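You operate a simulated robot arm through the tools that you are given. There is no shell and no other tool.

The job below is to be done with a simulated robot arm. You get a single attempt, and the scene is never put back.

Task
Turn the light box on high and check the width of the pane on it.
Fine: push the pane into the corner stop and slide the red slider to the mark at its edge; leave the light on; no scuffs.

The check looks at the end state, three seconds after you hand in, the way a careful person would. Anything else that was tipped, shoved, dropped, spilled or broken makes it a failure.

Robot
A 7-joint arm with a two-finger parallel gripper, fixed in place. Base frame: the origin is on the floor under the middle of its stand, x ahead of it, y to its left, z up. Lengths are in m, angles in degrees, forces in N, time in s.
It reaches about 1.372 m from its shoulder. Its first joint turns from -149.0 to 149.0 degrees. Payload 3.43 kg.
Tool frame: the origin (TCP) lies between the finger pads and is the grasp point; the fingertips stand 0.03 m ahead of it; z points along the fingers, y is the line along which they close. Largest opening 0.094 m; finger width 0.028, thickness 0.01; the body of the gripper, 0.05 by 0.096 m, starts 0.055 m behind the TCP.
Orientation is that of the tool frame in the base frame, as [roll, pitch, yaw] about the fixed x, y, z axes, in that order (R = Rz(yaw) Ry(pitch) Rx(roll)). With the fingers straight down and closing along the base's y, the tool's x points along the base's -x, its y along +y and its z along -z.

Tools
- The arm moves only by the tool drive_tool. Its argument "rows" is a list of rows, each an object of numbers (a shift or turn left out is 0, a gripper value left out holds the last): "dx", "dy", "dz": the shift along the tool's x, y, z in mm; "ax", "ay", "az": the turn, a rotation vector about the tool's x, y, z in degrees; "jaw": the opening, from 0 (shut) to 1 (fully open). In form: [{"dx": .., "dy": .., "dz": .., "ax": .., "ay": .., "az": .., "jaw": ..}, ...]. A call has 1 to 20 rows; each row is the pose to reach, as a shift and turn from the pose commanded when the call began, along the tool's axes at that moment. A row lasts 0.2 s, in which the tool goes at most 0.05 m and 8.6 degrees; a call with a longer step from one row to the next is refused whole, and so is a gripper value outside its range. Where a pose cannot be reached the arm comes as near as it can. A force on the tool above 90 N (or 10 N above the force at the start of the call, whichever is more), or a blocked arm, ends the call early, and 0.2 s more pass. The fingers move at their own pace (about 0.045 m/s each) and stop on an object; they squeeze with about 30 N. The grip force told is the motor's: it shows also when the fingers shut on nothing. Time passes only in rows, and 0.2 s behind the last, so rows that repeat a pose let the fingers close. The reply holds the time, the measured pose of the TCP, the force on the tool along the base axes, the opening and the grip force, in the units named above and with some noise, with the torque about the TCP (base axes, N m) and any sound that the robot's microphone picked up.
- Cameras (640 x 400 px; columns grow to the right, rows downward): "scene" is fixed at [0.3865, -0.6475, 1.6289]; the picture's right is [-1.00, 0.05, 0.00], its down [0.04, 0.87, -0.49] and it looks along [-0.02, -0.49, -0.87] (base axes); focal length 326 px, centre (320, 200). "wrist" rides on the gripper at [0.076, 0.014, -0.102] in the tool frame; the picture's right is [-0.18, 0.98, 0.00], its down [-0.75, -0.14, -0.64] and it looks along [-0.63, -0.12, 0.77] (tool axes); focal length 243 px, centre (320, 200).
- get_image(camera): a new picture of that camera. The clock stands still meanwhile.
- locate(camera, pixels): for up to 12 pixels [column, row] of the newest picture of that camera ("zoom" is the newest enlarged one), the place [x, y, z] in the base frame of the surface seen there, good to about 0.002 m, but the place of the scene camera against the robot may be out by one fixed shift of up to 0.018 m in any direction. The clock stands still meanwhile.
- enlarge(camera, box): a new picture of the part [left, top, right, bottom] of that camera's present view, enlarged. The clock stands still meanwhile.
- close_job(): hands the job in; it is judged then, once.

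Leave the gripper open and the arm clear of the work at the hand-in unless told otherwise.

The tools are called after ">>>" as name(argument=value, ...) on one line, values as JSON. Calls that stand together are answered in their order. drive_tool: Moves the arm, as the interface text tells. Its arguments: {"type":"object","properties":{"rows":{"type":"array"}},"required":["rows"]} The other tools are called the same way: get_image (camera) takes a picture; locate (camera, pixels) gives the place of the surface under pixels of a picture; enlarge (camera, box) takes an enlarged picture of a part of a camera's view; close_job () hands the job in.

At the start:

```text
t: 0.0
ee_pos: [0.0629, -0.9866, 1.228]
tool_rot: [-180.0, -0.1, 179.9]
contact_force: [0.5, 0.6, 0.0]
wrist_torque: [0.0, 0.0, -0.01]
width: 0.0943
gripper_force: 0.0
```

scene: 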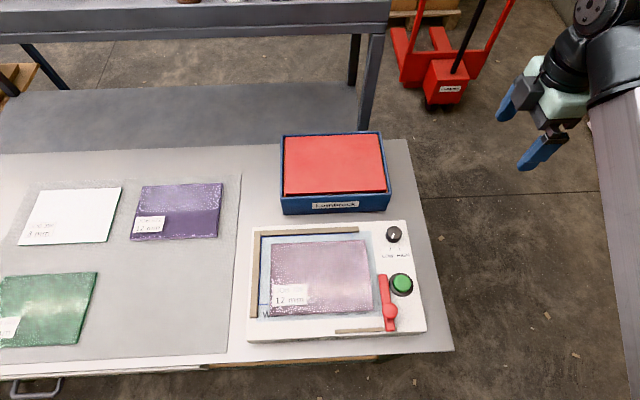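
wrist: 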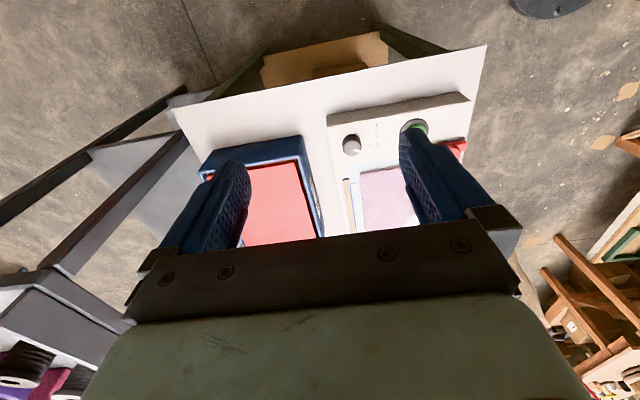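

I see the light box with a purple pane, a black knob near (394,234), a green button near (401,284) and a red slider near (388,305). I'll enlarge those parts of the view to read the labels.

>>> enlarge(camera="scene", box=[360, 210, 440, 260])

>>> enlarge(camera="scene", box=[240, 210, 440, 345])

```text
8.00 times, centred on (400, 235) of scene
```

zoom: 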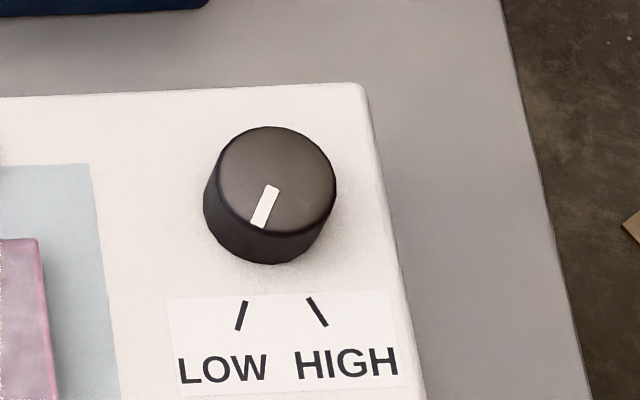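

```text
2.96 times, centred on (340, 278) of scene
```

zoom: 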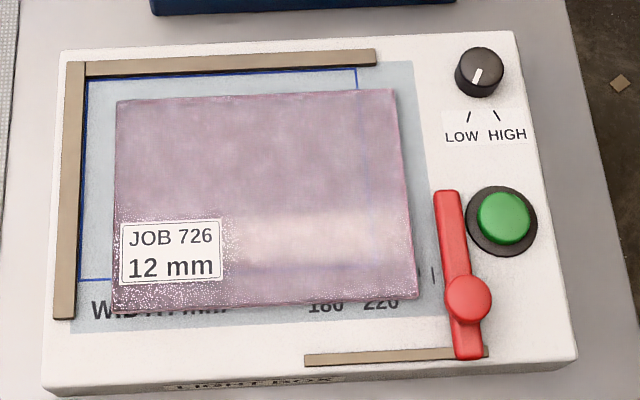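

The knob's white line points to LOW. I'll look closer at the printed width scale, the slider, the button and the corner stop.

>>> enlarge(camera="scene", box=[250, 290, 330, 340])

>>> enlarge(camera="scene", box=[320, 285, 416, 345])

>>> enlarge(camera="scene", box=[360, 260, 440, 310])

>>> enlarge(camera="scene", box=[245, 220, 373, 300])

>>> enlarge(camera="scene", box=[0, 170, 240, 350])

>>> enlarge(camera="scene", box=[240, 320, 400, 400])

```text
8.00 times, centred on (290, 315) of scene
```

zoom: 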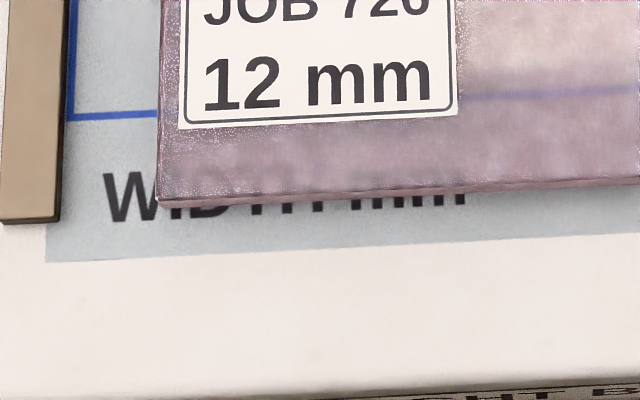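

```text
6.67 times, centred on (368, 315) of scene
```

zoom: 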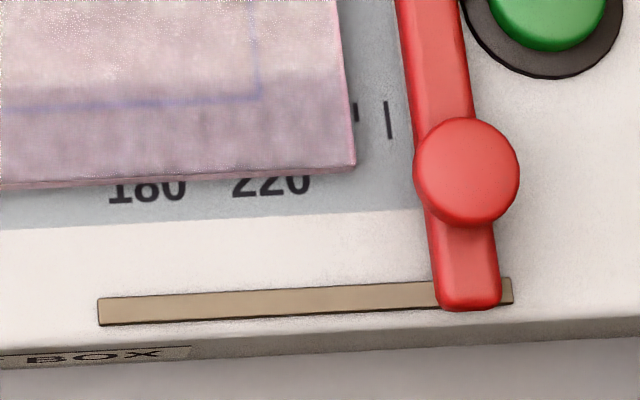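

```text
8.00 times, centred on (400, 285) of scene
```

zoom: 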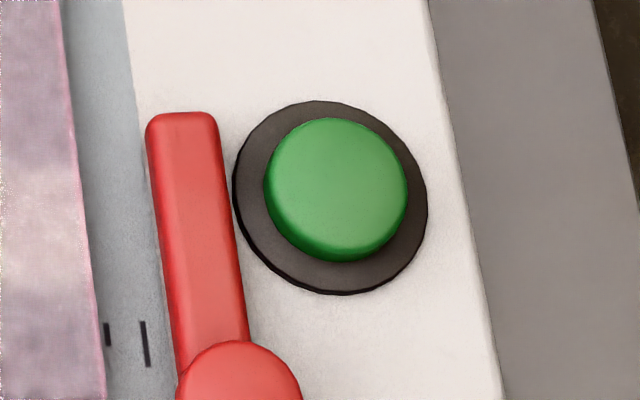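

```text
5.00 times, centred on (309, 260) of scene
```

zoom: 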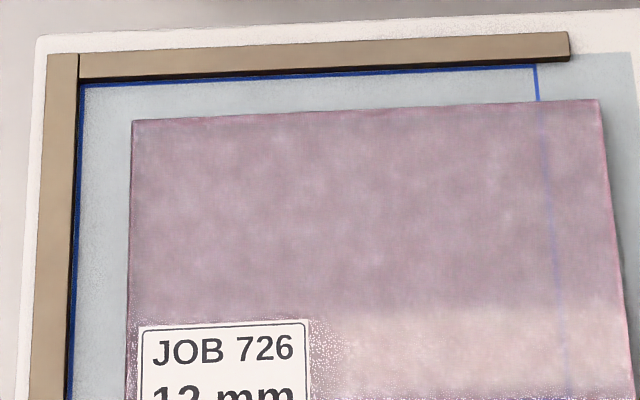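

```text
2.22 times, centred on (120, 260) of scene
```

zoom: 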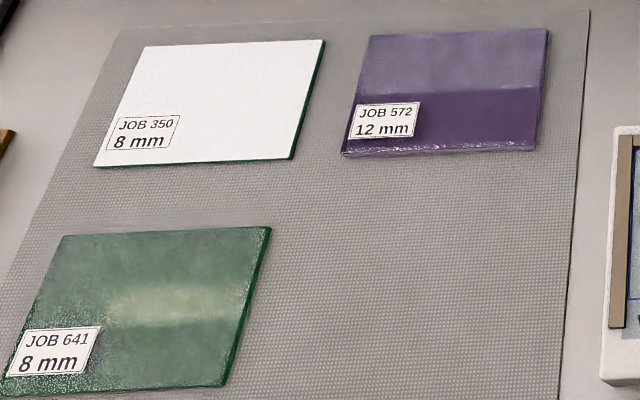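

```text
4.00 times, centred on (320, 360) of scene
```

zoom: 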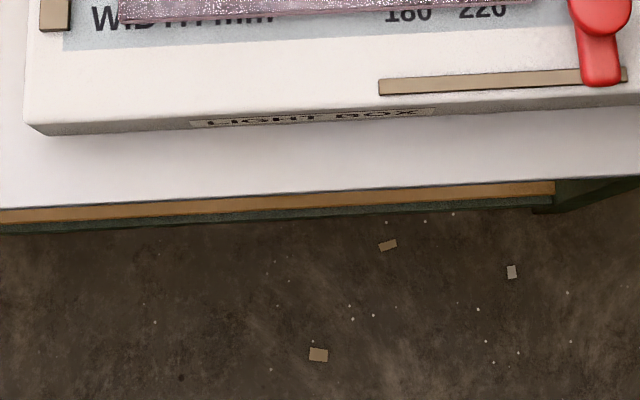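

The pane needs to move up and left in the picture to reach the corner stop at about (258,235). Next I'll get a fresh scene picture and locate the main features.

>>> get_image(camera="scene")

>>> locate(camera="scene", pixels=[[394, 233], [401, 284], [390, 312], [383, 280], [272, 245], [366, 241], [373, 312], [273, 315], [256, 240], [350, 230], [420, 260], [335, 172]])

>>> locate(camera="scene", pixels=[[262, 237], [258, 315], [376, 250], [378, 300], [345, 331], [392, 331], [430, 320], [420, 225], [248, 340], [282, 140], [385, 205], [390, 215]])

```text
taken
```

scene: 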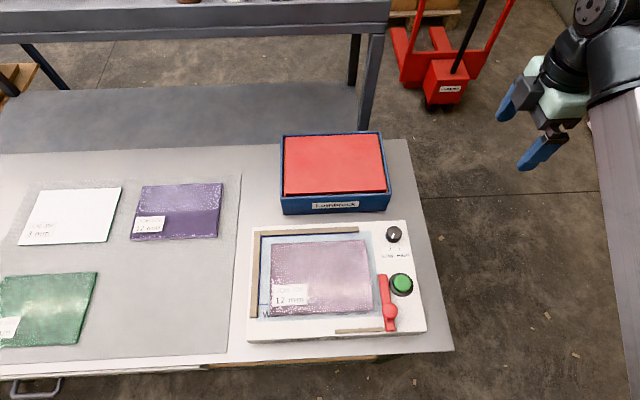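

```text
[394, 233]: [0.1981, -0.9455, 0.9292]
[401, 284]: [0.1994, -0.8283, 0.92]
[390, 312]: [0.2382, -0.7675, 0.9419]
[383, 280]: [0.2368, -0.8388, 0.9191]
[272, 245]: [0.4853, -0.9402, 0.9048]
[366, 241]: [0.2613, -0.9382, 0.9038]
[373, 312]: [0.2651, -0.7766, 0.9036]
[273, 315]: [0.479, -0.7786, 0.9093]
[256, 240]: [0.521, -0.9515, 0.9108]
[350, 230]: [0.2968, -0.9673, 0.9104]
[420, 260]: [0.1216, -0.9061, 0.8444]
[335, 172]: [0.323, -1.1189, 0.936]
```

```text
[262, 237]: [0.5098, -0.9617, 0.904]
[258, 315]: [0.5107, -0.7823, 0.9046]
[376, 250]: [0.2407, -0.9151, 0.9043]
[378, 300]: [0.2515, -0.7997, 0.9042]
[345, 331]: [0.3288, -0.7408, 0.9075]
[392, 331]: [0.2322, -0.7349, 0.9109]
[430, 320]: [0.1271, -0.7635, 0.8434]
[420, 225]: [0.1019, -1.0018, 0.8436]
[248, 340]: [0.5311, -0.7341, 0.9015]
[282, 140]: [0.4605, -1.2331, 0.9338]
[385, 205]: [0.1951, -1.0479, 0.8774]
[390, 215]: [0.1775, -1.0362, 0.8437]
```

I'll measure at higher zoom, starting with the right side that holds the pane edge, ticks, slider and rail.

>>> enlarge(camera="scene", box=[355, 285, 403, 315])

>>> locate(camera="zoom", pixels=[[236, 200], [225, 380], [263, 268], [315, 280], [380, 200], [480, 160], [480, 380], [100, 100]])

```text
13.33 times, centred on (379, 300) of scene
```

zoom: 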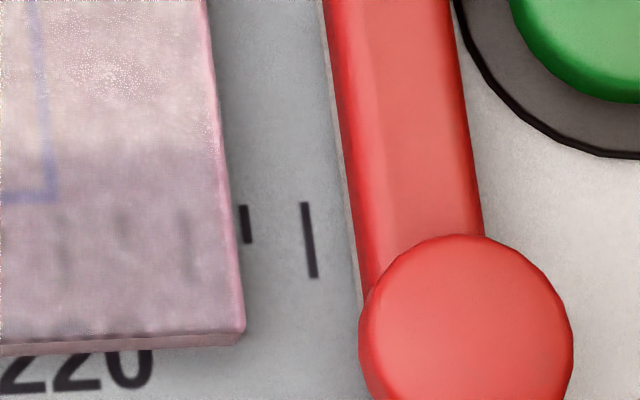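

```text
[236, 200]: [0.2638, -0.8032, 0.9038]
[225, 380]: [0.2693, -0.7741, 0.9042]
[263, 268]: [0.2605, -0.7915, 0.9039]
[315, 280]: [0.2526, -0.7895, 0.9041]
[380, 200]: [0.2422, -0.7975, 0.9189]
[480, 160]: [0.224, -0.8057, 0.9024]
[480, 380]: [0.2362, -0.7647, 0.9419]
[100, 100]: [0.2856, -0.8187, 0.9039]
```

From these points, the light box's glass top is at z≈0.904 and the table is at z≈0.844. The stop corner is near (0.51, −0.96) and the pane is about 0.22 m wide. I'll move over the box, staying high, so the wrist camera can check the scene camera's offset.

>>> drive_tool(rows=[{"dx": -25, "dy": 35, "jaw": 1}, {"dx": -50, "dy": 70}, {"dx": -75, "dy": 105}, {"dx": -90, "dy": 127}, {"dx": -90, "dy": 127}])

>>> get_image(camera="wrist")

>>> get_image(camera="scene")

```text
t: 1.2
ee_pos: [0.1516, -0.8629, 1.2207]
tool_rot: [-179.3, 0.1, -180.0]
contact_force: [0.4, 0.7, 0.1]
wrist_torque: [0.0, -0.03, 0.02]
width: 0.0938
gripper_force: 0.1
out of reach, approached as far as the arm can: row 4, 5
```

```text
taken
```

wrist: 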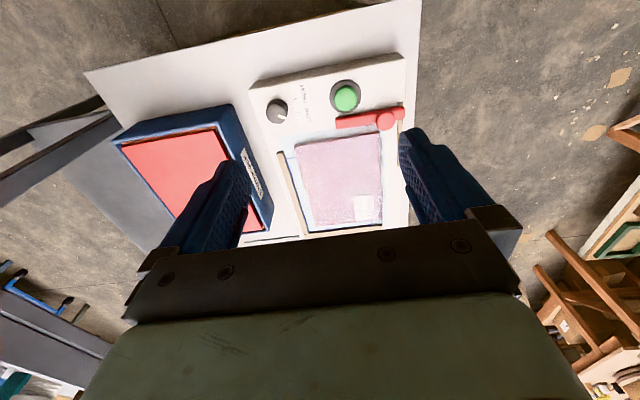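

```text
taken
```

scene: 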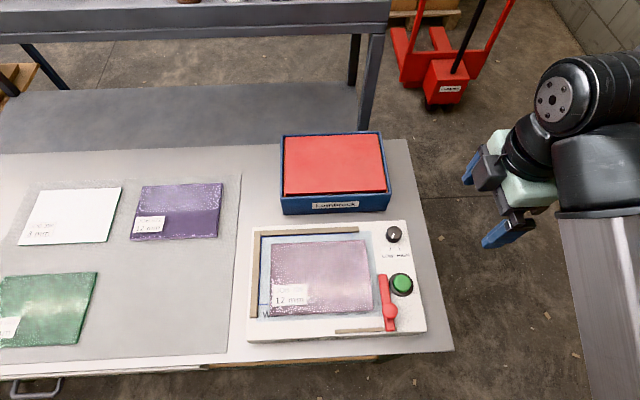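

At this height the arm is at the edge of its reach, but the wrist view shows the box clearly. I'll locate the knob at (277,110), the button at (346,97), the slider knob at (386,119) and other points, to compare with the scene camera.

>>> locate(camera="wrist", pixels=[[277, 110], [346, 97], [386, 119], [345, 122], [297, 148], [380, 134], [310, 226], [290, 170], [392, 60], [262, 85], [362, 200], [370, 75]])

>>> enlarge(camera="wrist", box=[250, 60, 426, 170])

```text
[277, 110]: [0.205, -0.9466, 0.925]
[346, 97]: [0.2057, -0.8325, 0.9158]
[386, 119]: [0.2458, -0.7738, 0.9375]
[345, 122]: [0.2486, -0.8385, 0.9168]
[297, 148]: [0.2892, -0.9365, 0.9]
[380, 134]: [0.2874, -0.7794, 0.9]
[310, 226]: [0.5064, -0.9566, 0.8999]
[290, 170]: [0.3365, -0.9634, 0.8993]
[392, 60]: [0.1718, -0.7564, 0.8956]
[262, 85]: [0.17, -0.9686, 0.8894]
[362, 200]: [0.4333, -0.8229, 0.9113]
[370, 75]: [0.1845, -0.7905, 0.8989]
```

```text
3.64 times, centred on (338, 115) of wrist
```

zoom: 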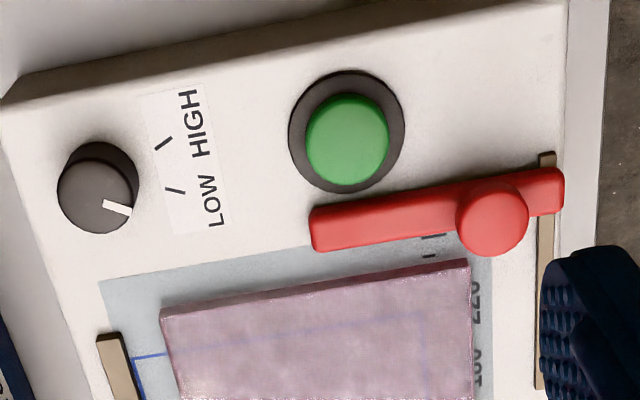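

Wrist minus scene is about (+0.007, −0.004, −0.004) at every matched point. That puts the glass at z≈0.900, the label on the pane at ≈0.911 (so the pane is 12 mm thick), and the knob centre near (0.205, −0.947). Next I'll measure the knob pointer and the LOW and HIGH ticks in an enlarged wrist view.

>>> enlarge(camera="wrist", box=[258, 80, 322, 120])

```text
10.00 times, centred on (290, 100) of wrist
```

zoom: 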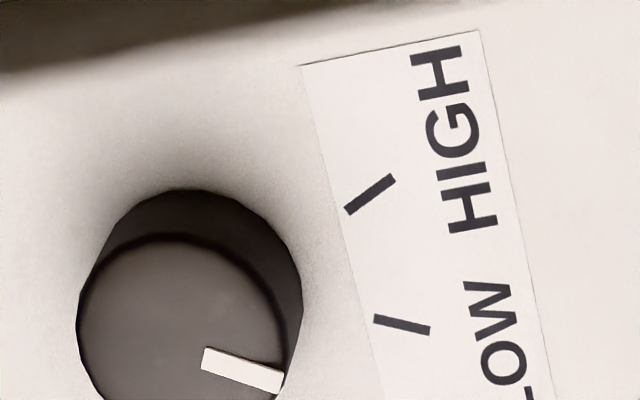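

>>> locate(camera="zoom", pixels=[[347, 211], [393, 178], [376, 320], [429, 331], [204, 358], [282, 381], [180, 240], [85, 320], [180, 330], [285, 330], [130, 265], [245, 270]])

```text
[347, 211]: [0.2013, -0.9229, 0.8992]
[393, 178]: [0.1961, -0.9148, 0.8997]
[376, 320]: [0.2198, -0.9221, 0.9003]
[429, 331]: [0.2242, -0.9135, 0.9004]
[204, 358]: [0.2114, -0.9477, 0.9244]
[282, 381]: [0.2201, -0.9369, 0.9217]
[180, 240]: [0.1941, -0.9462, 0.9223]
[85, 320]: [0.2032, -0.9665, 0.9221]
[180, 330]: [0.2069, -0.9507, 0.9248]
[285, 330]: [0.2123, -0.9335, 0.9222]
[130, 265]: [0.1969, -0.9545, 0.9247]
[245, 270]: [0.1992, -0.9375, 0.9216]
```

The knob centre is near (0.211, −0.949), with a radius of about 17 mm. I want better precision, so I'll go lower and a little back, keeping the knob in the gap between the fingers in the wrist view.

>>> drive_tool(rows=[{"dx": 8, "dy": -15, "dz": 35}, {"dx": 16, "dy": -30, "dz": 70}, {"dx": 24, "dy": -45, "dz": 105}, {"dx": 30, "dy": -57, "dz": 140}, {"dx": 30, "dy": -57, "dz": 140}])

>>> get_image(camera="wrist")

```text
t: 2.4
ee_pos: [0.124, -0.9212, 1.0795]
tool_rot: [-180.0, 0.0, 180.0]
contact_force: [-0.7, 0.2, -0.3]
wrist_torque: [0.0, 0.01, -0.02]
width: 0.0939
gripper_force: 0.0
```

```text
taken
```

wrist: 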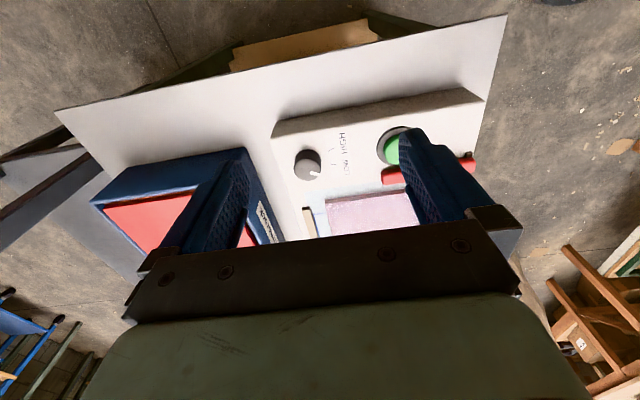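

The arm is level and reaching well now. I'll enlarge the knob at about (308,165) and its labels.

>>> enlarge(camera="wrist", box=[280, 125, 360, 185])

```text
6.67 times, centred on (320, 155) of wrist
```

zoom: 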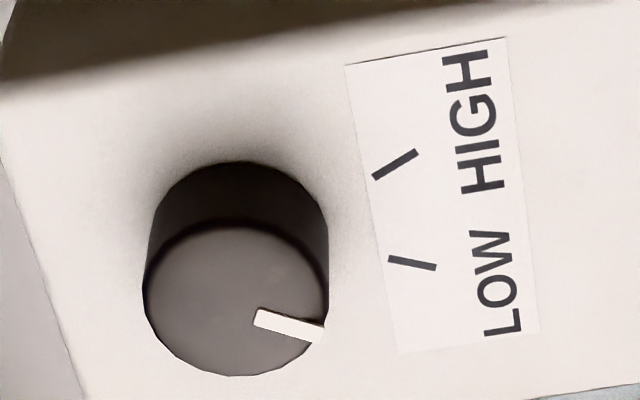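

>>> locate(camera="zoom", pixels=[[374, 178], [417, 153], [389, 261], [435, 268], [258, 318], [320, 334], [236, 302], [152, 290], [318, 300], [236, 232], [236, 370], [400, 215]])

```text
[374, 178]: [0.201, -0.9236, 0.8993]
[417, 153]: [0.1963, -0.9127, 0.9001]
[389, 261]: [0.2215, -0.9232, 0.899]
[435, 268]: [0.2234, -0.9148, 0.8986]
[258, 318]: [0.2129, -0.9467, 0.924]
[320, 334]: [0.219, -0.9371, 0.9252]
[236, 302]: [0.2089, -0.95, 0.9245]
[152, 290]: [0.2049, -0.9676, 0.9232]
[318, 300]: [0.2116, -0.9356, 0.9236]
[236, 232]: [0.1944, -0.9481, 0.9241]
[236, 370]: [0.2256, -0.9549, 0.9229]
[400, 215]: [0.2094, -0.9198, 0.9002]
```

The knob centre is about (0.2095, −0.950) and its top is at z≈0.924. The tick angles are still noisy, so I'll move closer, with the fingertips at z≈0.97 and nothing below touched.

>>> drive_tool(rows=[{"dx": -20, "dy": -7, "dz": 35}, {"dx": -40, "dy": -14, "dz": 70}, {"dx": -46, "dy": -15, "dz": 80}, {"dx": -46, "dy": -15, "dz": 80}])

>>> get_image(camera="wrist")

>>> enlarge(camera="wrist", box=[250, 100, 410, 200])

```text
t: 3.4
ee_pos: [0.1682, -0.9341, 0.9991]
tool_rot: [180.0, 0.0, 179.9]
contact_force: [-0.5, -1.0, -0.3]
wrist_torque: [0.0, 0.03, 0.03]
width: 0.0941
gripper_force: 0.0
```

```text
taken
```

wrist: 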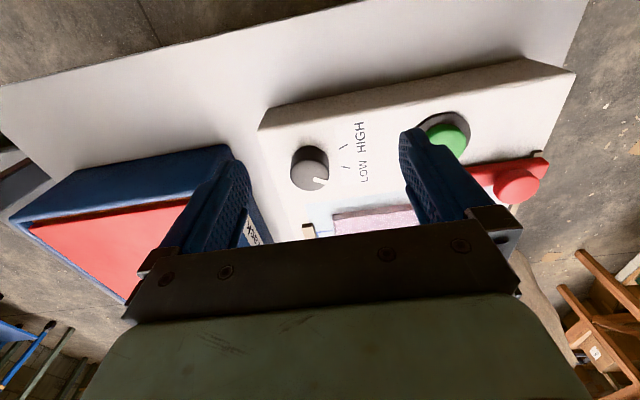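

```text
4.00 times, centred on (330, 150) of wrist
```

zoom: 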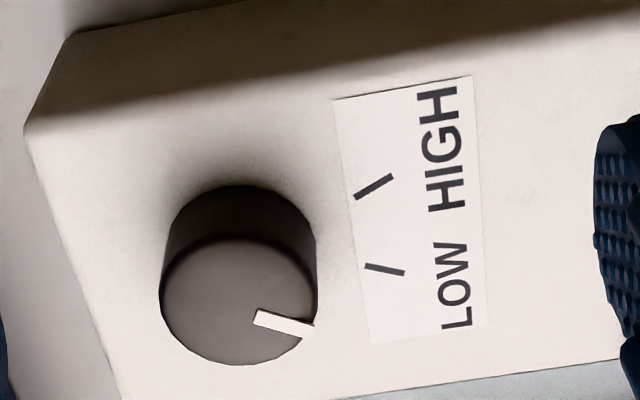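

>>> locate(camera="zoom", pixels=[[356, 197], [392, 176], [366, 266], [404, 273], [256, 317], [311, 332], [236, 300], [165, 290], [309, 300], [236, 244], [236, 360], [283, 325]])

>>> enlarge(camera="wrist", box=[286, 130, 366, 180])

```text
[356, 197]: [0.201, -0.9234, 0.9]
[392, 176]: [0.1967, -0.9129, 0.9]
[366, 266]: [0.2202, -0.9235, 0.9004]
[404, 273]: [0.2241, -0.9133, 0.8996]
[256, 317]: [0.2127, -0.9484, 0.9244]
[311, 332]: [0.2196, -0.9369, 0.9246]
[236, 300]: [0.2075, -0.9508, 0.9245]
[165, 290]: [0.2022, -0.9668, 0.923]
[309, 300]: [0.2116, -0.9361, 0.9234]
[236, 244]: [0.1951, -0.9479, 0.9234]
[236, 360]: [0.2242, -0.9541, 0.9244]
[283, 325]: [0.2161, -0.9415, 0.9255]
```

```text
8.00 times, centred on (326, 155) of wrist
```

zoom: 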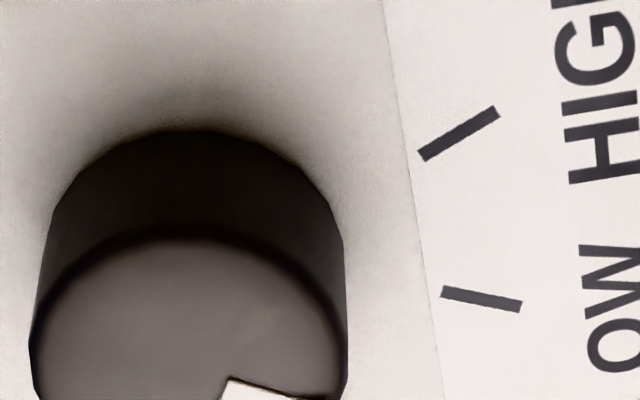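

>>> enlarge(camera="scene", box=[370, 215, 418, 245])

```text
13.33 times, centred on (394, 230) of scene
```

zoom: 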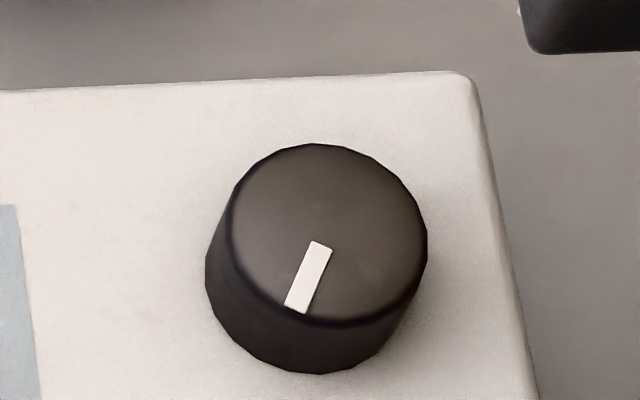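

The ticks sit about ±21° either side of +y and the pointer is at about +31°, on the LOW side. HIGH therefore needs roughly 52° counter-clockwise seen from above. I'll move the open gripper over the knob centre (0.210, −0.951), staying above the knob top, then read the pose again.

>>> drive_tool(rows=[{"dx": -20, "dy": -8}, {"dx": -41, "dy": -16}, {"dx": -41, "dy": -16}, {"dx": -41, "dy": -16}])

>>> drive_tool(rows=[{"dz": 15}, {"dz": 15}])

>>> get_image(camera="wrist")

>>> get_image(camera="scene")

```text
t: 4.4
ee_pos: [0.2085, -0.9493, 0.9993]
tool_rot: [-180.0, -0.1, -180.0]
contact_force: [-0.8, 0.3, 0.1]
wrist_torque: [-0.03, -0.03, -0.02]
width: 0.0939
gripper_force: 0.0
```

```text
t: 5.0
ee_pos: [0.2077, -0.9494, 0.9845]
tool_rot: [180.0, 0.0, -179.9]
contact_force: [0.0, -0.4, 0.1]
wrist_torque: [0.03, 0.01, 0.03]
width: 0.0941
gripper_force: 0.1
```

```text
taken
```

wrist: 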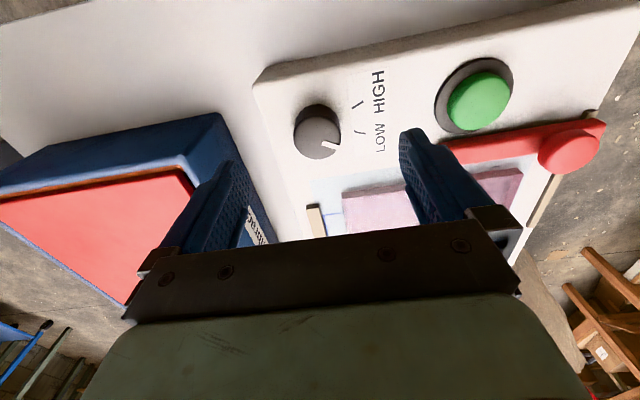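

```text
taken
```

scene: 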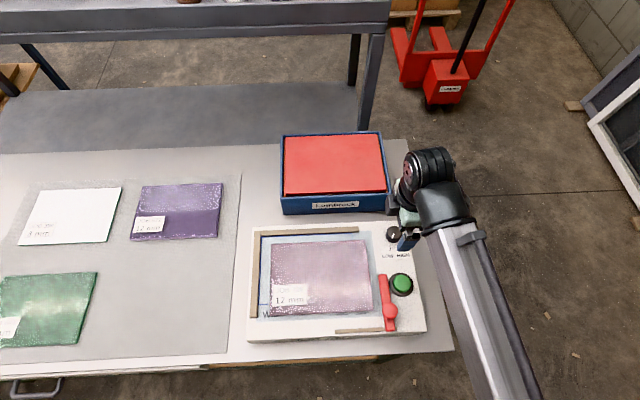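

The gripper is above the knob, which shows at (318,133) in the wrist view. I'll re-measure the knob from here and check the finger placement from the scene camera.

>>> enlarge(camera="wrist", box=[280, 80, 400, 180])

>>> locate(camera="zoom", pixels=[[320, 200]])

>>> enlarge(camera="scene", box=[370, 200, 434, 240])

```text
4.00 times, centred on (340, 130) of wrist
```

zoom: 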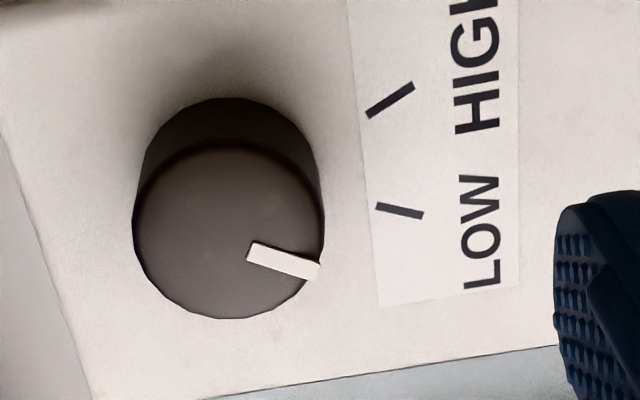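

```text
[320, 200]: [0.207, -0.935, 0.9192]
```

```text
10.00 times, centred on (402, 220) of scene
```

zoom: 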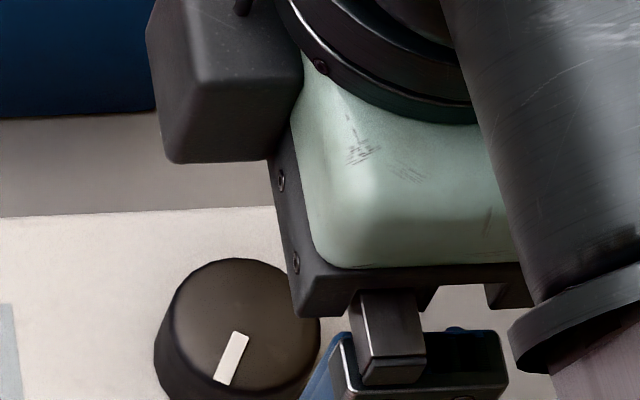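

I'll locate the grey block on the hand, to know its clearance, then re-measure the knob rim.

>>> locate(camera="zoom", pixels=[[170, 155], [260, 155], [200, 60], [310, 310], [500, 270], [390, 370], [480, 340], [240, 300]])

>>> enlarge(camera="wrist", box=[280, 80, 400, 180])

>>> locate(camera="zoom", pixels=[[138, 230], [318, 230], [228, 150], [228, 314], [249, 253], [316, 268], [368, 115], [412, 86], [377, 207], [422, 214], [228, 232], [575, 260]])

```text
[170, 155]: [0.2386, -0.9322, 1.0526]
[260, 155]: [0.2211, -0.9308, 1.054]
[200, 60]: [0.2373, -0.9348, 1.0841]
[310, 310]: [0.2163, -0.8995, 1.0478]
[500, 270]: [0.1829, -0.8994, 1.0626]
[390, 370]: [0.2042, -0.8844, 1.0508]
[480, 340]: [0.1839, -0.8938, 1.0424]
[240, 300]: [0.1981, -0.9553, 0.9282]
```

```text
4.00 times, centred on (340, 130) of wrist
```

zoom: 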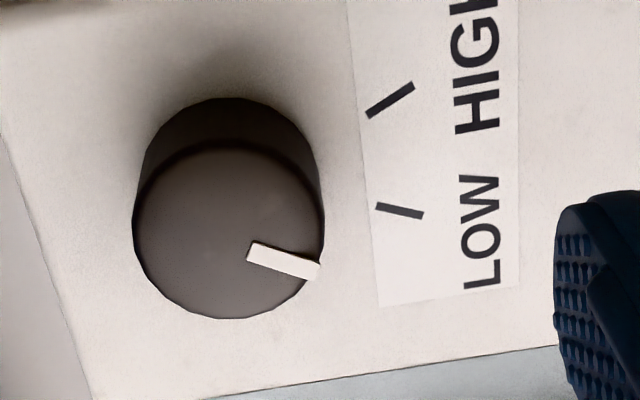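

```text
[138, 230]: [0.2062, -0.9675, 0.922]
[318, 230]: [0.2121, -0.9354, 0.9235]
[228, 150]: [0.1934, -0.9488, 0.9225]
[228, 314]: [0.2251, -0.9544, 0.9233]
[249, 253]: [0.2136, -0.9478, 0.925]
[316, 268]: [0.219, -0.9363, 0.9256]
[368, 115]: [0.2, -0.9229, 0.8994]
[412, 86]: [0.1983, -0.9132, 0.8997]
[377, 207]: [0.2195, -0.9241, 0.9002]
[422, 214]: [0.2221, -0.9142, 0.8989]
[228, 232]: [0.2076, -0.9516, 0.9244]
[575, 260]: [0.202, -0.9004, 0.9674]
```

The knob centre comes out at about (0.209, −0.9515). I'd like the lamp lit first, so that turning the knob gives visible feedback. I'll locate the button rim around (480,100) in the current wrist view, then go press it.

>>> enlarge(camera="wrist", box=[430, 50, 526, 140])

```text
4.44 times, centred on (478, 95) of wrist
```

zoom: 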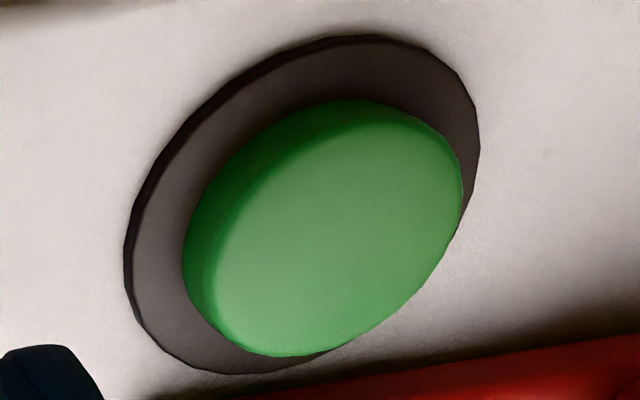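

>>> locate(camera="zoom", pixels=[[330, 230], [225, 280], [440, 170], [280, 340], [400, 120], [140, 270], [470, 120], [300, 50], [330, 130]])

```text
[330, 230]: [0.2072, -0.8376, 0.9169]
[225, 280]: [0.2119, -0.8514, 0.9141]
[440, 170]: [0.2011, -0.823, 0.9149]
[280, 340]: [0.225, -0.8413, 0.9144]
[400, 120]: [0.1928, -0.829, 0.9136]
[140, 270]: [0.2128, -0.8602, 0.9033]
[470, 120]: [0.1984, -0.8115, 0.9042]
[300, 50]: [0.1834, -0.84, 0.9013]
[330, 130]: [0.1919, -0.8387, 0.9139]
```

The button centre is about (0.207, −0.836), with its top at z≈0.9165. I'll shut the jaws and move over it with the tips at z≈0.955, clear of the slider knob at 0.9375.

>>> drive_tool(rows=[{"dx": 1, "dy": 0, "dz": -5, "jaw": 0}, {"dx": 1, "dy": 40, "dz": -5}, {"dx": 1, "dy": 80, "dz": -5}, {"dx": 1, "dy": 113, "dz": -5}, {"dx": 1, "dy": 113, "dz": -5}, {"dx": 1, "dy": 113, "dz": -5}])

>>> get_image(camera="wrist")

>>> enlarge(camera="scene", box=[340, 210, 468, 290])

```text
t: 6.4
ee_pos: [0.2076, -0.8358, 0.991]
tool_rot: [180.0, 0.0, 180.0]
contact_force: [-0.5, 0.1, 0.1]
wrist_torque: [-0.04, -0.02, 0.02]
width: 0.0002
gripper_force: 25.9
```

```text
taken
```

wrist: 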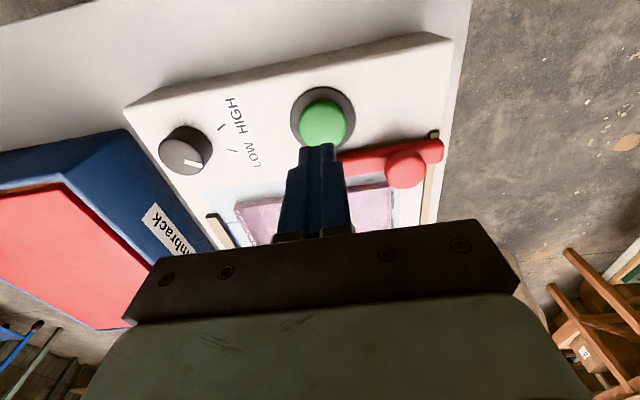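

```text
5.00 times, centred on (404, 250) of scene
```

zoom: 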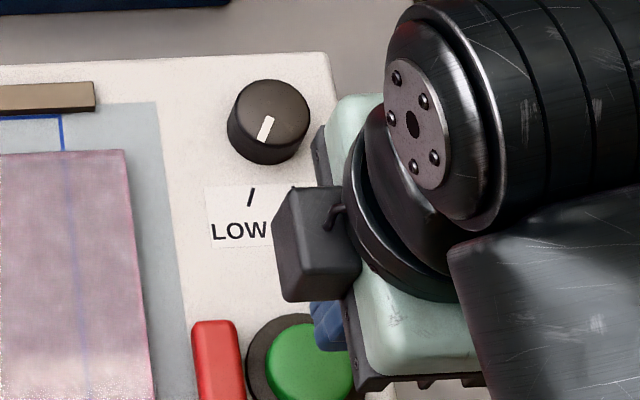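

The shut fingertips are right over the green button. I'll come down to just above it.

>>> drive_tool(rows=[{"dz": 20}, {"dz": 40}, {"dz": 42}, {"dz": 42}])

>>> get_image(camera="wrist")

```text
t: 7.4
ee_pos: [0.2071, -0.8386, 0.9506]
tool_rot: [-180.0, 0.0, 180.0]
contact_force: [0.4, -0.4, 0.0]
wrist_torque: [0.0, -0.01, 0.07]
width: 0.0
gripper_force: 30.0
```

```text
taken
```

wrist: 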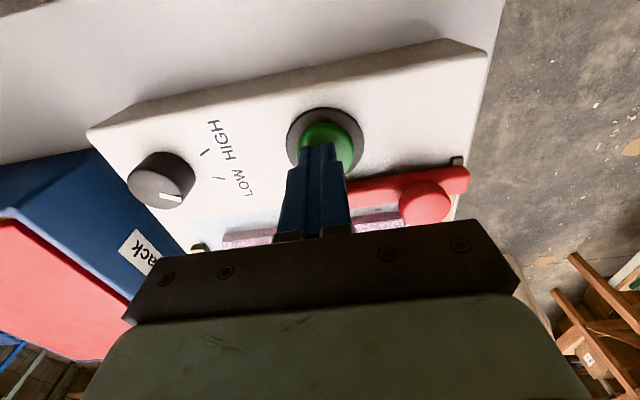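

The tips are about 4 mm above the button, with no contact yet. I'll press in small steps and watch the force and sound.

>>> drive_tool(rows=[{"dz": 2}, {"dz": 4}, {"dz": 5}])

```text
t: 8.2
ee_pos: [0.2086, -0.839, 0.9453]
tool_rot: [-180.0, 0.1, 180.0]
contact_force: [0.9, 1.0, 2.1]
wrist_torque: [-0.01, 0.01, -0.01]
width: 0.0002
gripper_force: 29.6
```

The force is beginning to show at about 2 N. I'll press slowly further.

>>> drive_tool(rows=[{"dz": 1}, {"dz": 2}])

```text
t: 8.8
ee_pos: [0.2074, -0.8391, 0.942]
tool_rot: [-180.0, 0.0, -180.0]
contact_force: [-1.2, -0.5, 4.3]
wrist_torque: [-0.04, 0.03, -0.01]
width: 0.0
gripper_force: 29.8
heard: click
```

I heard a click, so I'll lift straight off and look at whether the lamp is lit.

>>> drive_tool(rows=[{"dz": -10}, {"dz": -40}, {"dz": -45}])

>>> get_image(camera="scene")

>>> get_image(camera="wrist")

```text
t: 9.6
ee_pos: [0.2077, -0.8374, 0.9873]
tool_rot: [180.0, 0.0, -179.9]
contact_force: [0.4, 0.3, 0.6]
wrist_torque: [0.01, 0.01, -0.02]
width: 0.0003
gripper_force: 29.9
```

```text
taken
```

scene: 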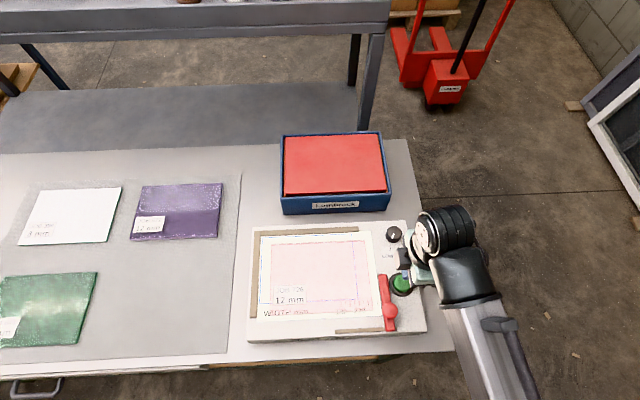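

```text
taken
```

wrist: 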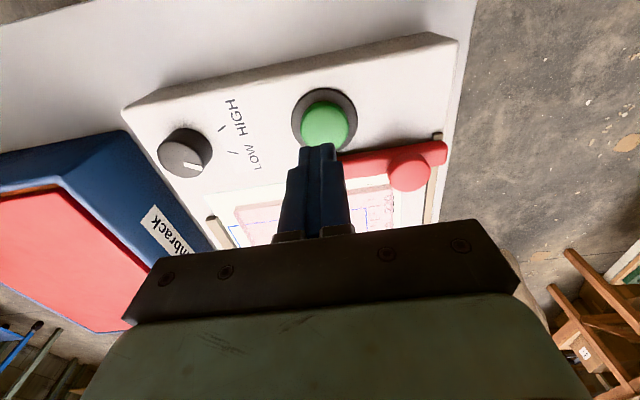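

The light is on. I'll enlarge the lit pane to read its edges and the scale.

>>> enlarge(camera="scene", box=[240, 215, 400, 345])

>>> enlarge(camera="scene", box=[330, 290, 394, 330])

```text
3.08 times, centred on (320, 280) of scene
```

zoom: 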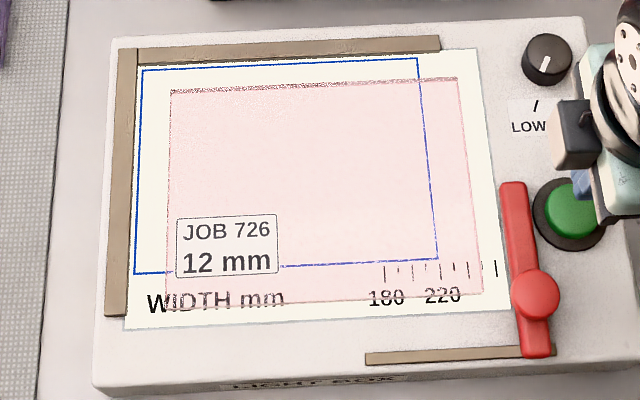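

```text
10.00 times, centred on (362, 310) of scene
```

zoom: 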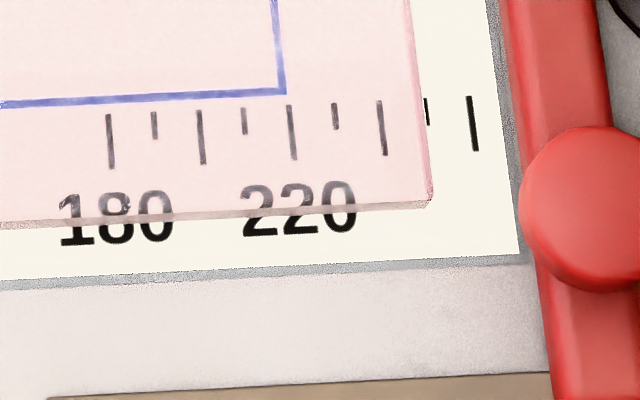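

The lit scale has a tick every 10 mm, with the long ticks labelled 180 and 220. The pane's right edge now sits near 249, with a left gap of about 28 mm, so it's roughly 220 mm wide. The knob comes next: I'll go back above it with the jaws partly open.

>>> drive_tool(rows=[{"dx": -1.5, "dy": -35, "jaw": 0.75}, {"dx": -1.5, "dy": -75}, {"dx": -1.5, "dy": -114.5}, {"dx": -1.5, "dy": -114.5}, {"dx": -1.5, "dy": -114.5}])

>>> drive_tool(rows=[{"dz": 15}, {"dz": 15}])

>>> get_image(camera="wrist")

```text
t: 10.8
ee_pos: [0.2091, -0.9533, 0.9896]
tool_rot: [-179.9, 0.0, 180.0]
contact_force: [0.7, -0.3, 0.4]
wrist_torque: [0.01, -0.03, 0.01]
width: 0.0705
gripper_force: 0.1
```

```text
t: 11.4
ee_pos: [0.2097, -0.951, 0.9721]
tool_rot: [-180.0, -0.1, 179.9]
contact_force: [-0.1, -0.5, -0.1]
wrist_torque: [-0.03, -0.03, -0.01]
width: 0.0704
gripper_force: 0.1
```

```text
taken
```

wrist: 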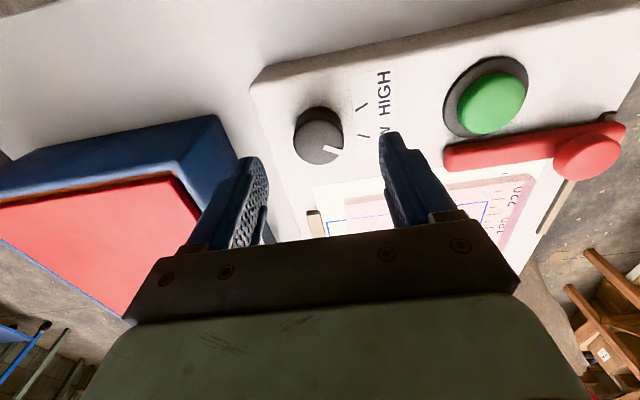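

The pose matches the knob centre. The fingertips are at z≈0.943, either side of the knob. I'll descend so the tips sit at about 0.907 and check the force before closing.

>>> drive_tool(rows=[{"dz": 12}, {"dz": 24}, {"dz": 36}, {"dz": 36}])

>>> get_image(camera="wrist")

```text
t: 12.4
ee_pos: [0.2081, -0.9535, 0.9355]
tool_rot: [180.0, 0.0, -179.9]
contact_force: [0.0, -0.4, -0.6]
wrist_torque: [-0.02, 0.01, -0.03]
width: 0.0704
gripper_force: 0.1
```

```text
taken
```

wrist: 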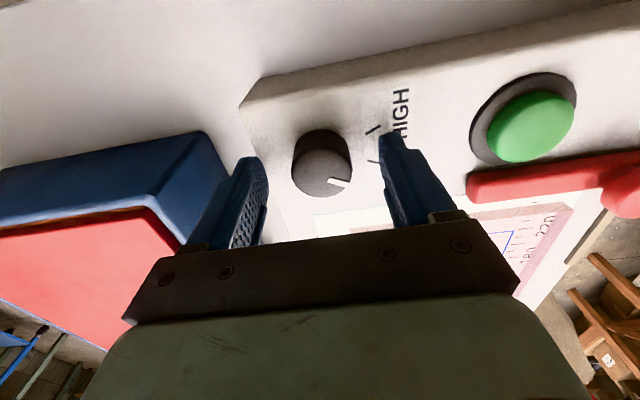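

>>> locate(camera="wrist", pixels=[[322, 170], [296, 170], [348, 165], [250, 170], [392, 150], [258, 200], [395, 180], [322, 150], [322, 192]])

```text
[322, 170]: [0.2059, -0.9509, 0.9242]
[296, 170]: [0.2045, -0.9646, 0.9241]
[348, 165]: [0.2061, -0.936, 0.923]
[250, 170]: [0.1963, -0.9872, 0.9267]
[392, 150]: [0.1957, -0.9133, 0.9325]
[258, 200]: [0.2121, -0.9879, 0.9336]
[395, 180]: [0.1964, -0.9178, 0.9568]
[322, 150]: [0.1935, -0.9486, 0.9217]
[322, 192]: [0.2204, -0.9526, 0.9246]
```

The fingers are centred on the knob: the pads are at y≈−0.9875 and −0.9155, and the knob is at −0.951. I'll close on it.

>>> drive_tool(rows=[{"jaw": 0.3}, {"jaw": 0.3}, {"jaw": 0.3}, {"jaw": 0.3}])

```text
t: 13.4
ee_pos: [0.2101, -0.9523, 0.9358]
tool_rot: [179.8, 0.1, -180.0]
contact_force: [-0.7, 9.1, -2.3]
wrist_torque: [-0.15, -0.04, 0.0]
width: 0.0358
gripper_force: 45.5
```

The jaws hold the knob at 35.8 mm with a small 9 N side bias. I'll ease 0.5 mm in +y and begin turning counter-clockwise seen from above, which is −az, while watching the torque.

>>> drive_tool(rows=[{"dy": 0.5}, {"dy": 0.5, "az": -8}, {"dy": 0.5, "az": -16}, {"dy": 0.5, "az": -24}, {"dy": 0.5, "az": -24}])

>>> get_image(camera="wrist")

```text
t: 14.6
ee_pos: [0.2088, -0.9518, 0.9362]
tool_rot: [180.0, -0.2, -155.8]
contact_force: [-10.2, 1.5, -17.6]
wrist_torque: [-0.11, -0.86, 0.02]
width: 0.0358
gripper_force: 44.9
```

```text
taken
```

wrist: 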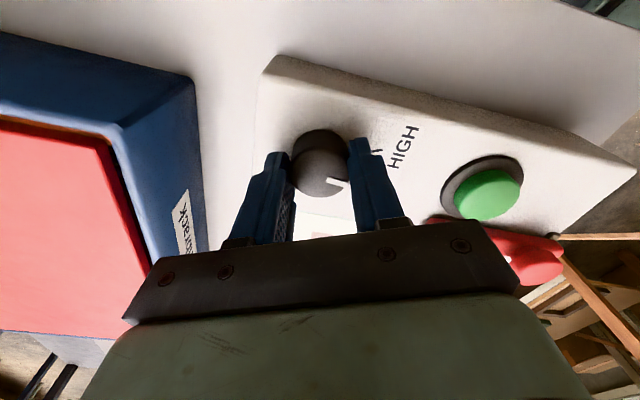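

The pointer turns with the fingers, and about 24° is done. I'll continue to about 50° in total.

>>> drive_tool(rows=[{"az": -8}, {"az": -16}, {"az": -24}, {"az": -26}, {"az": -26}])

>>> get_image(camera="wrist")

>>> get_image(camera="scene")

```text
t: 15.8
ee_pos: [0.209, -0.9518, 0.9361]
tool_rot: [179.9, 0.0, -129.9]
contact_force: [-9.6, -4.3, -17.1]
wrist_torque: [-1.26, 0.6, 0.0]
width: 0.0359
gripper_force: 44.7
```

```text
taken
```

wrist: 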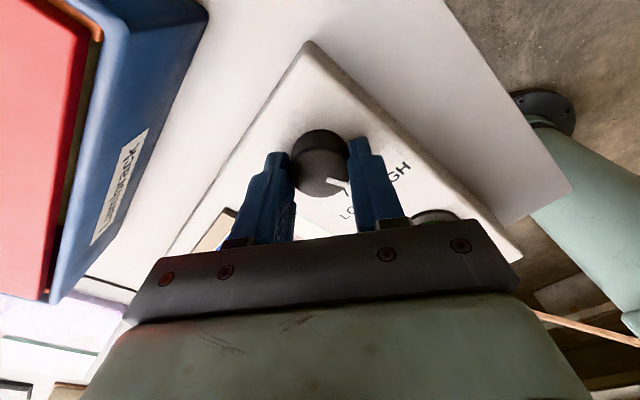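

```text
taken
```

scene: 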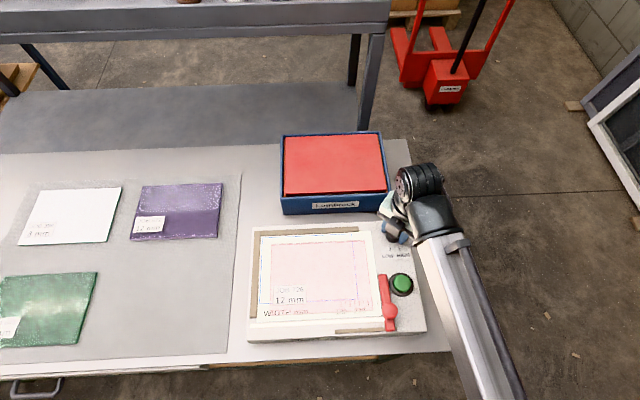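

>>> enlarge(camera="wrist", box=[280, 120, 440, 220])

>>> enlarge(camera="scene", box=[340, 200, 436, 260])

```text
4.00 times, centred on (360, 170) of wrist
```

zoom: 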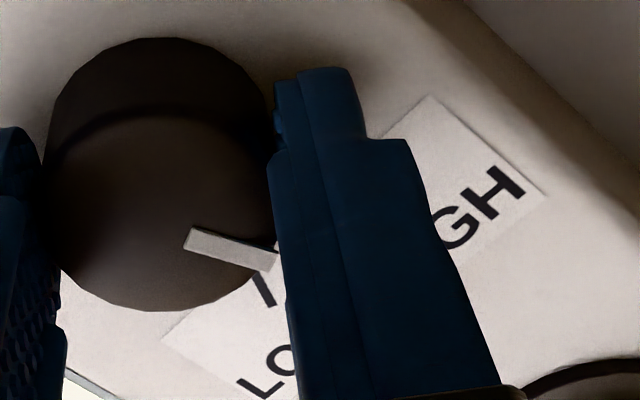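

```text
6.67 times, centred on (388, 230) of scene
```

zoom: 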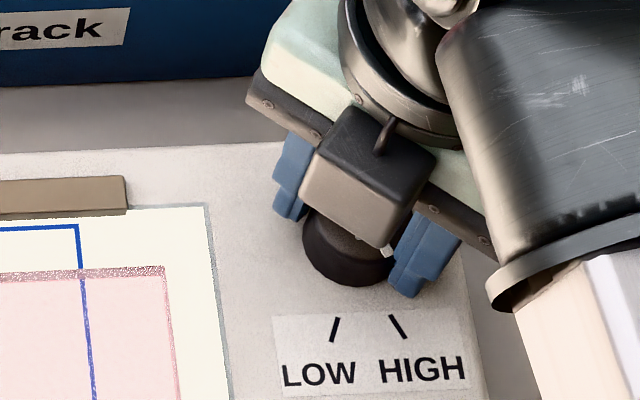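

The pointer tip at (388,253) in that zoom is now on the HIGH side. I'll open the jaws and lift off to see exactly where it points.

>>> drive_tool(rows=[{"jaw": 0.75}, {"jaw": 0.75}, {"jaw": 0.75}, {"dz": -20, "jaw": 0.75}, {"dz": -50}, {"dz": -50}])

>>> get_image(camera="wrist")

>>> enlarge(camera="scene", box=[340, 200, 436, 260])

```text
t: 17.2
ee_pos: [0.2102, -0.9526, 0.987]
tool_rot: [-180.0, -0.1, -130.0]
contact_force: [-0.4, -0.2, 0.2]
wrist_torque: [-0.01, 0.01, -0.02]
width: 0.0705
gripper_force: 0.1
```

```text
taken
```

wrist: 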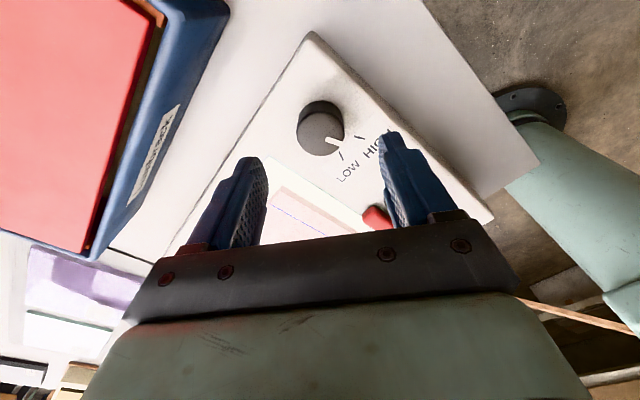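

```text
6.67 times, centred on (388, 230) of scene
```

zoom: 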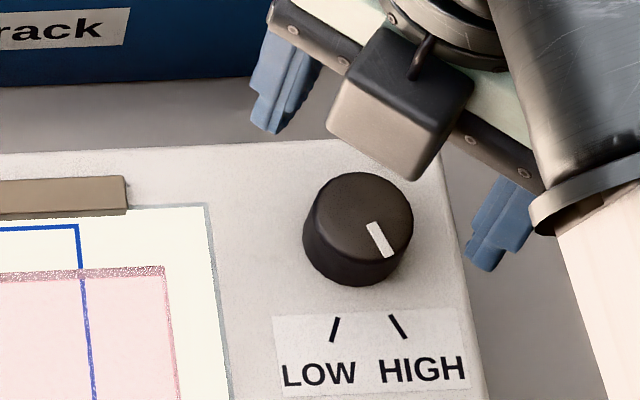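

The pointer now lies parallel to the HIGH tick. I'll measure with locate to confirm, and compare the lamp's brightness.

>>> enlarge(camera="wrist", box=[290, 90, 410, 190])

>>> enlarge(camera="scene", box=[240, 215, 400, 345])

```text
4.00 times, centred on (350, 140) of wrist
```

zoom: 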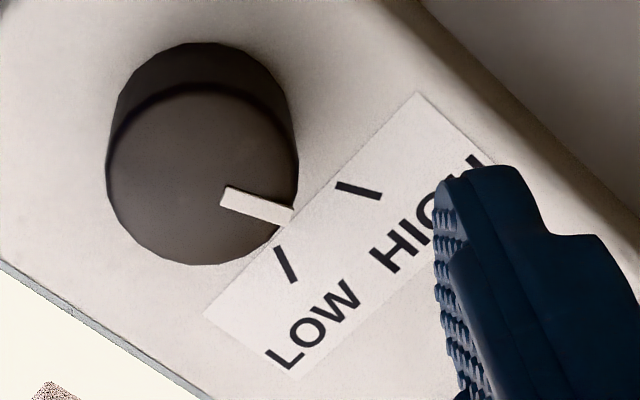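

```text
3.08 times, centred on (320, 280) of scene
```

zoom: 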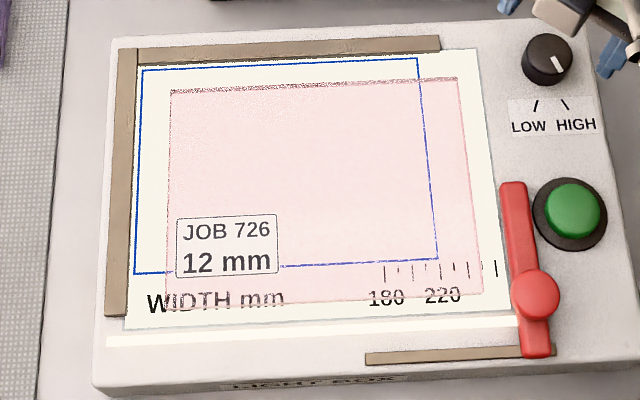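

The pointer is aligned with the HIGH tick. A second bright strip has also lit up along the front of the box, from (107,340) to (520,322) in the zoom, so HIGH is on. I'll turn the wrist back square, rising a little and shutting the jaws, ready to push the pane.

>>> drive_tool(rows=[{"az": 8, "dz": -10, "jaw": 0}, {"az": 16, "dz": -20}, {"az": 24, "dz": -30}, {"az": 32, "dz": -33}, {"az": 40, "dz": -33}, {"az": 48, "dz": -33}, {"az": 50, "dz": -33}, {"az": 50, "dz": -33}])

```text
t: 19.0
ee_pos: [0.2094, -0.9508, 1.0187]
tool_rot: [180.0, 0.0, 179.9]
contact_force: [-0.6, 0.9, -0.3]
wrist_torque: [-0.04, 0.01, 0.01]
width: 0.0003
gripper_force: 29.6
```

Next I'll move to a viewpoint in front of the pane so the lit pane shows well in the wrist camera.

>>> drive_tool(rows=[{"dx": -12, "dy": 40, "dz": -15}, {"dx": -24, "dy": 80, "dz": -30}, {"dx": -36, "dy": 120, "dz": -45}, {"dx": -48, "dy": 160, "dz": -55}, {"dx": -60, "dy": 200, "dz": -60}, {"dx": -70, "dy": 230, "dz": -60}, {"dx": -70, "dy": 230, "dz": -60}])

>>> get_image(camera="wrist")

>>> get_image(camera="scene")

```text
t: 20.6
ee_pos: [0.2813, -0.7208, 1.0773]
tool_rot: [-179.9, -0.1, 179.9]
contact_force: [0.0, 0.6, -0.5]
wrist_torque: [0.0, 0.02, -0.02]
width: 0.0001
gripper_force: 30.1
```

```text
taken
```

wrist: 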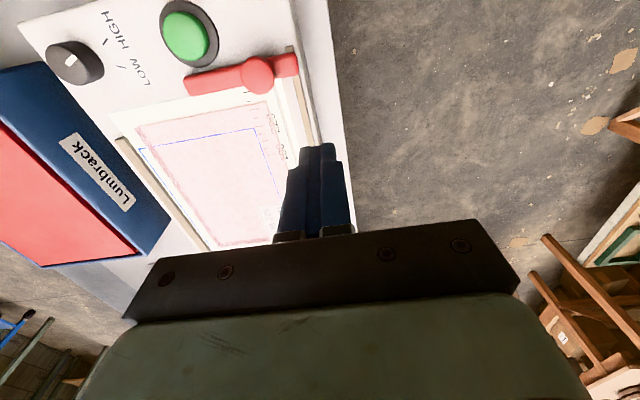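

```text
taken
```

scene: 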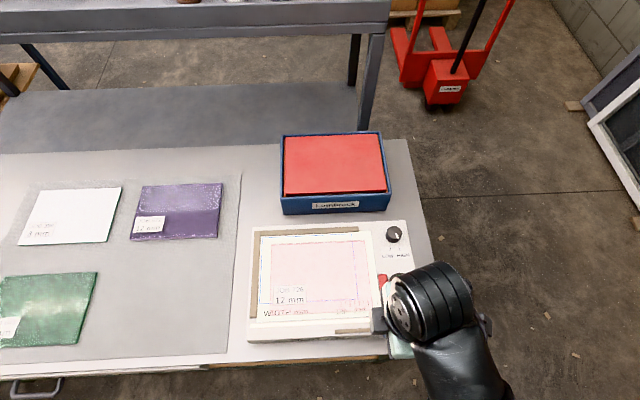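

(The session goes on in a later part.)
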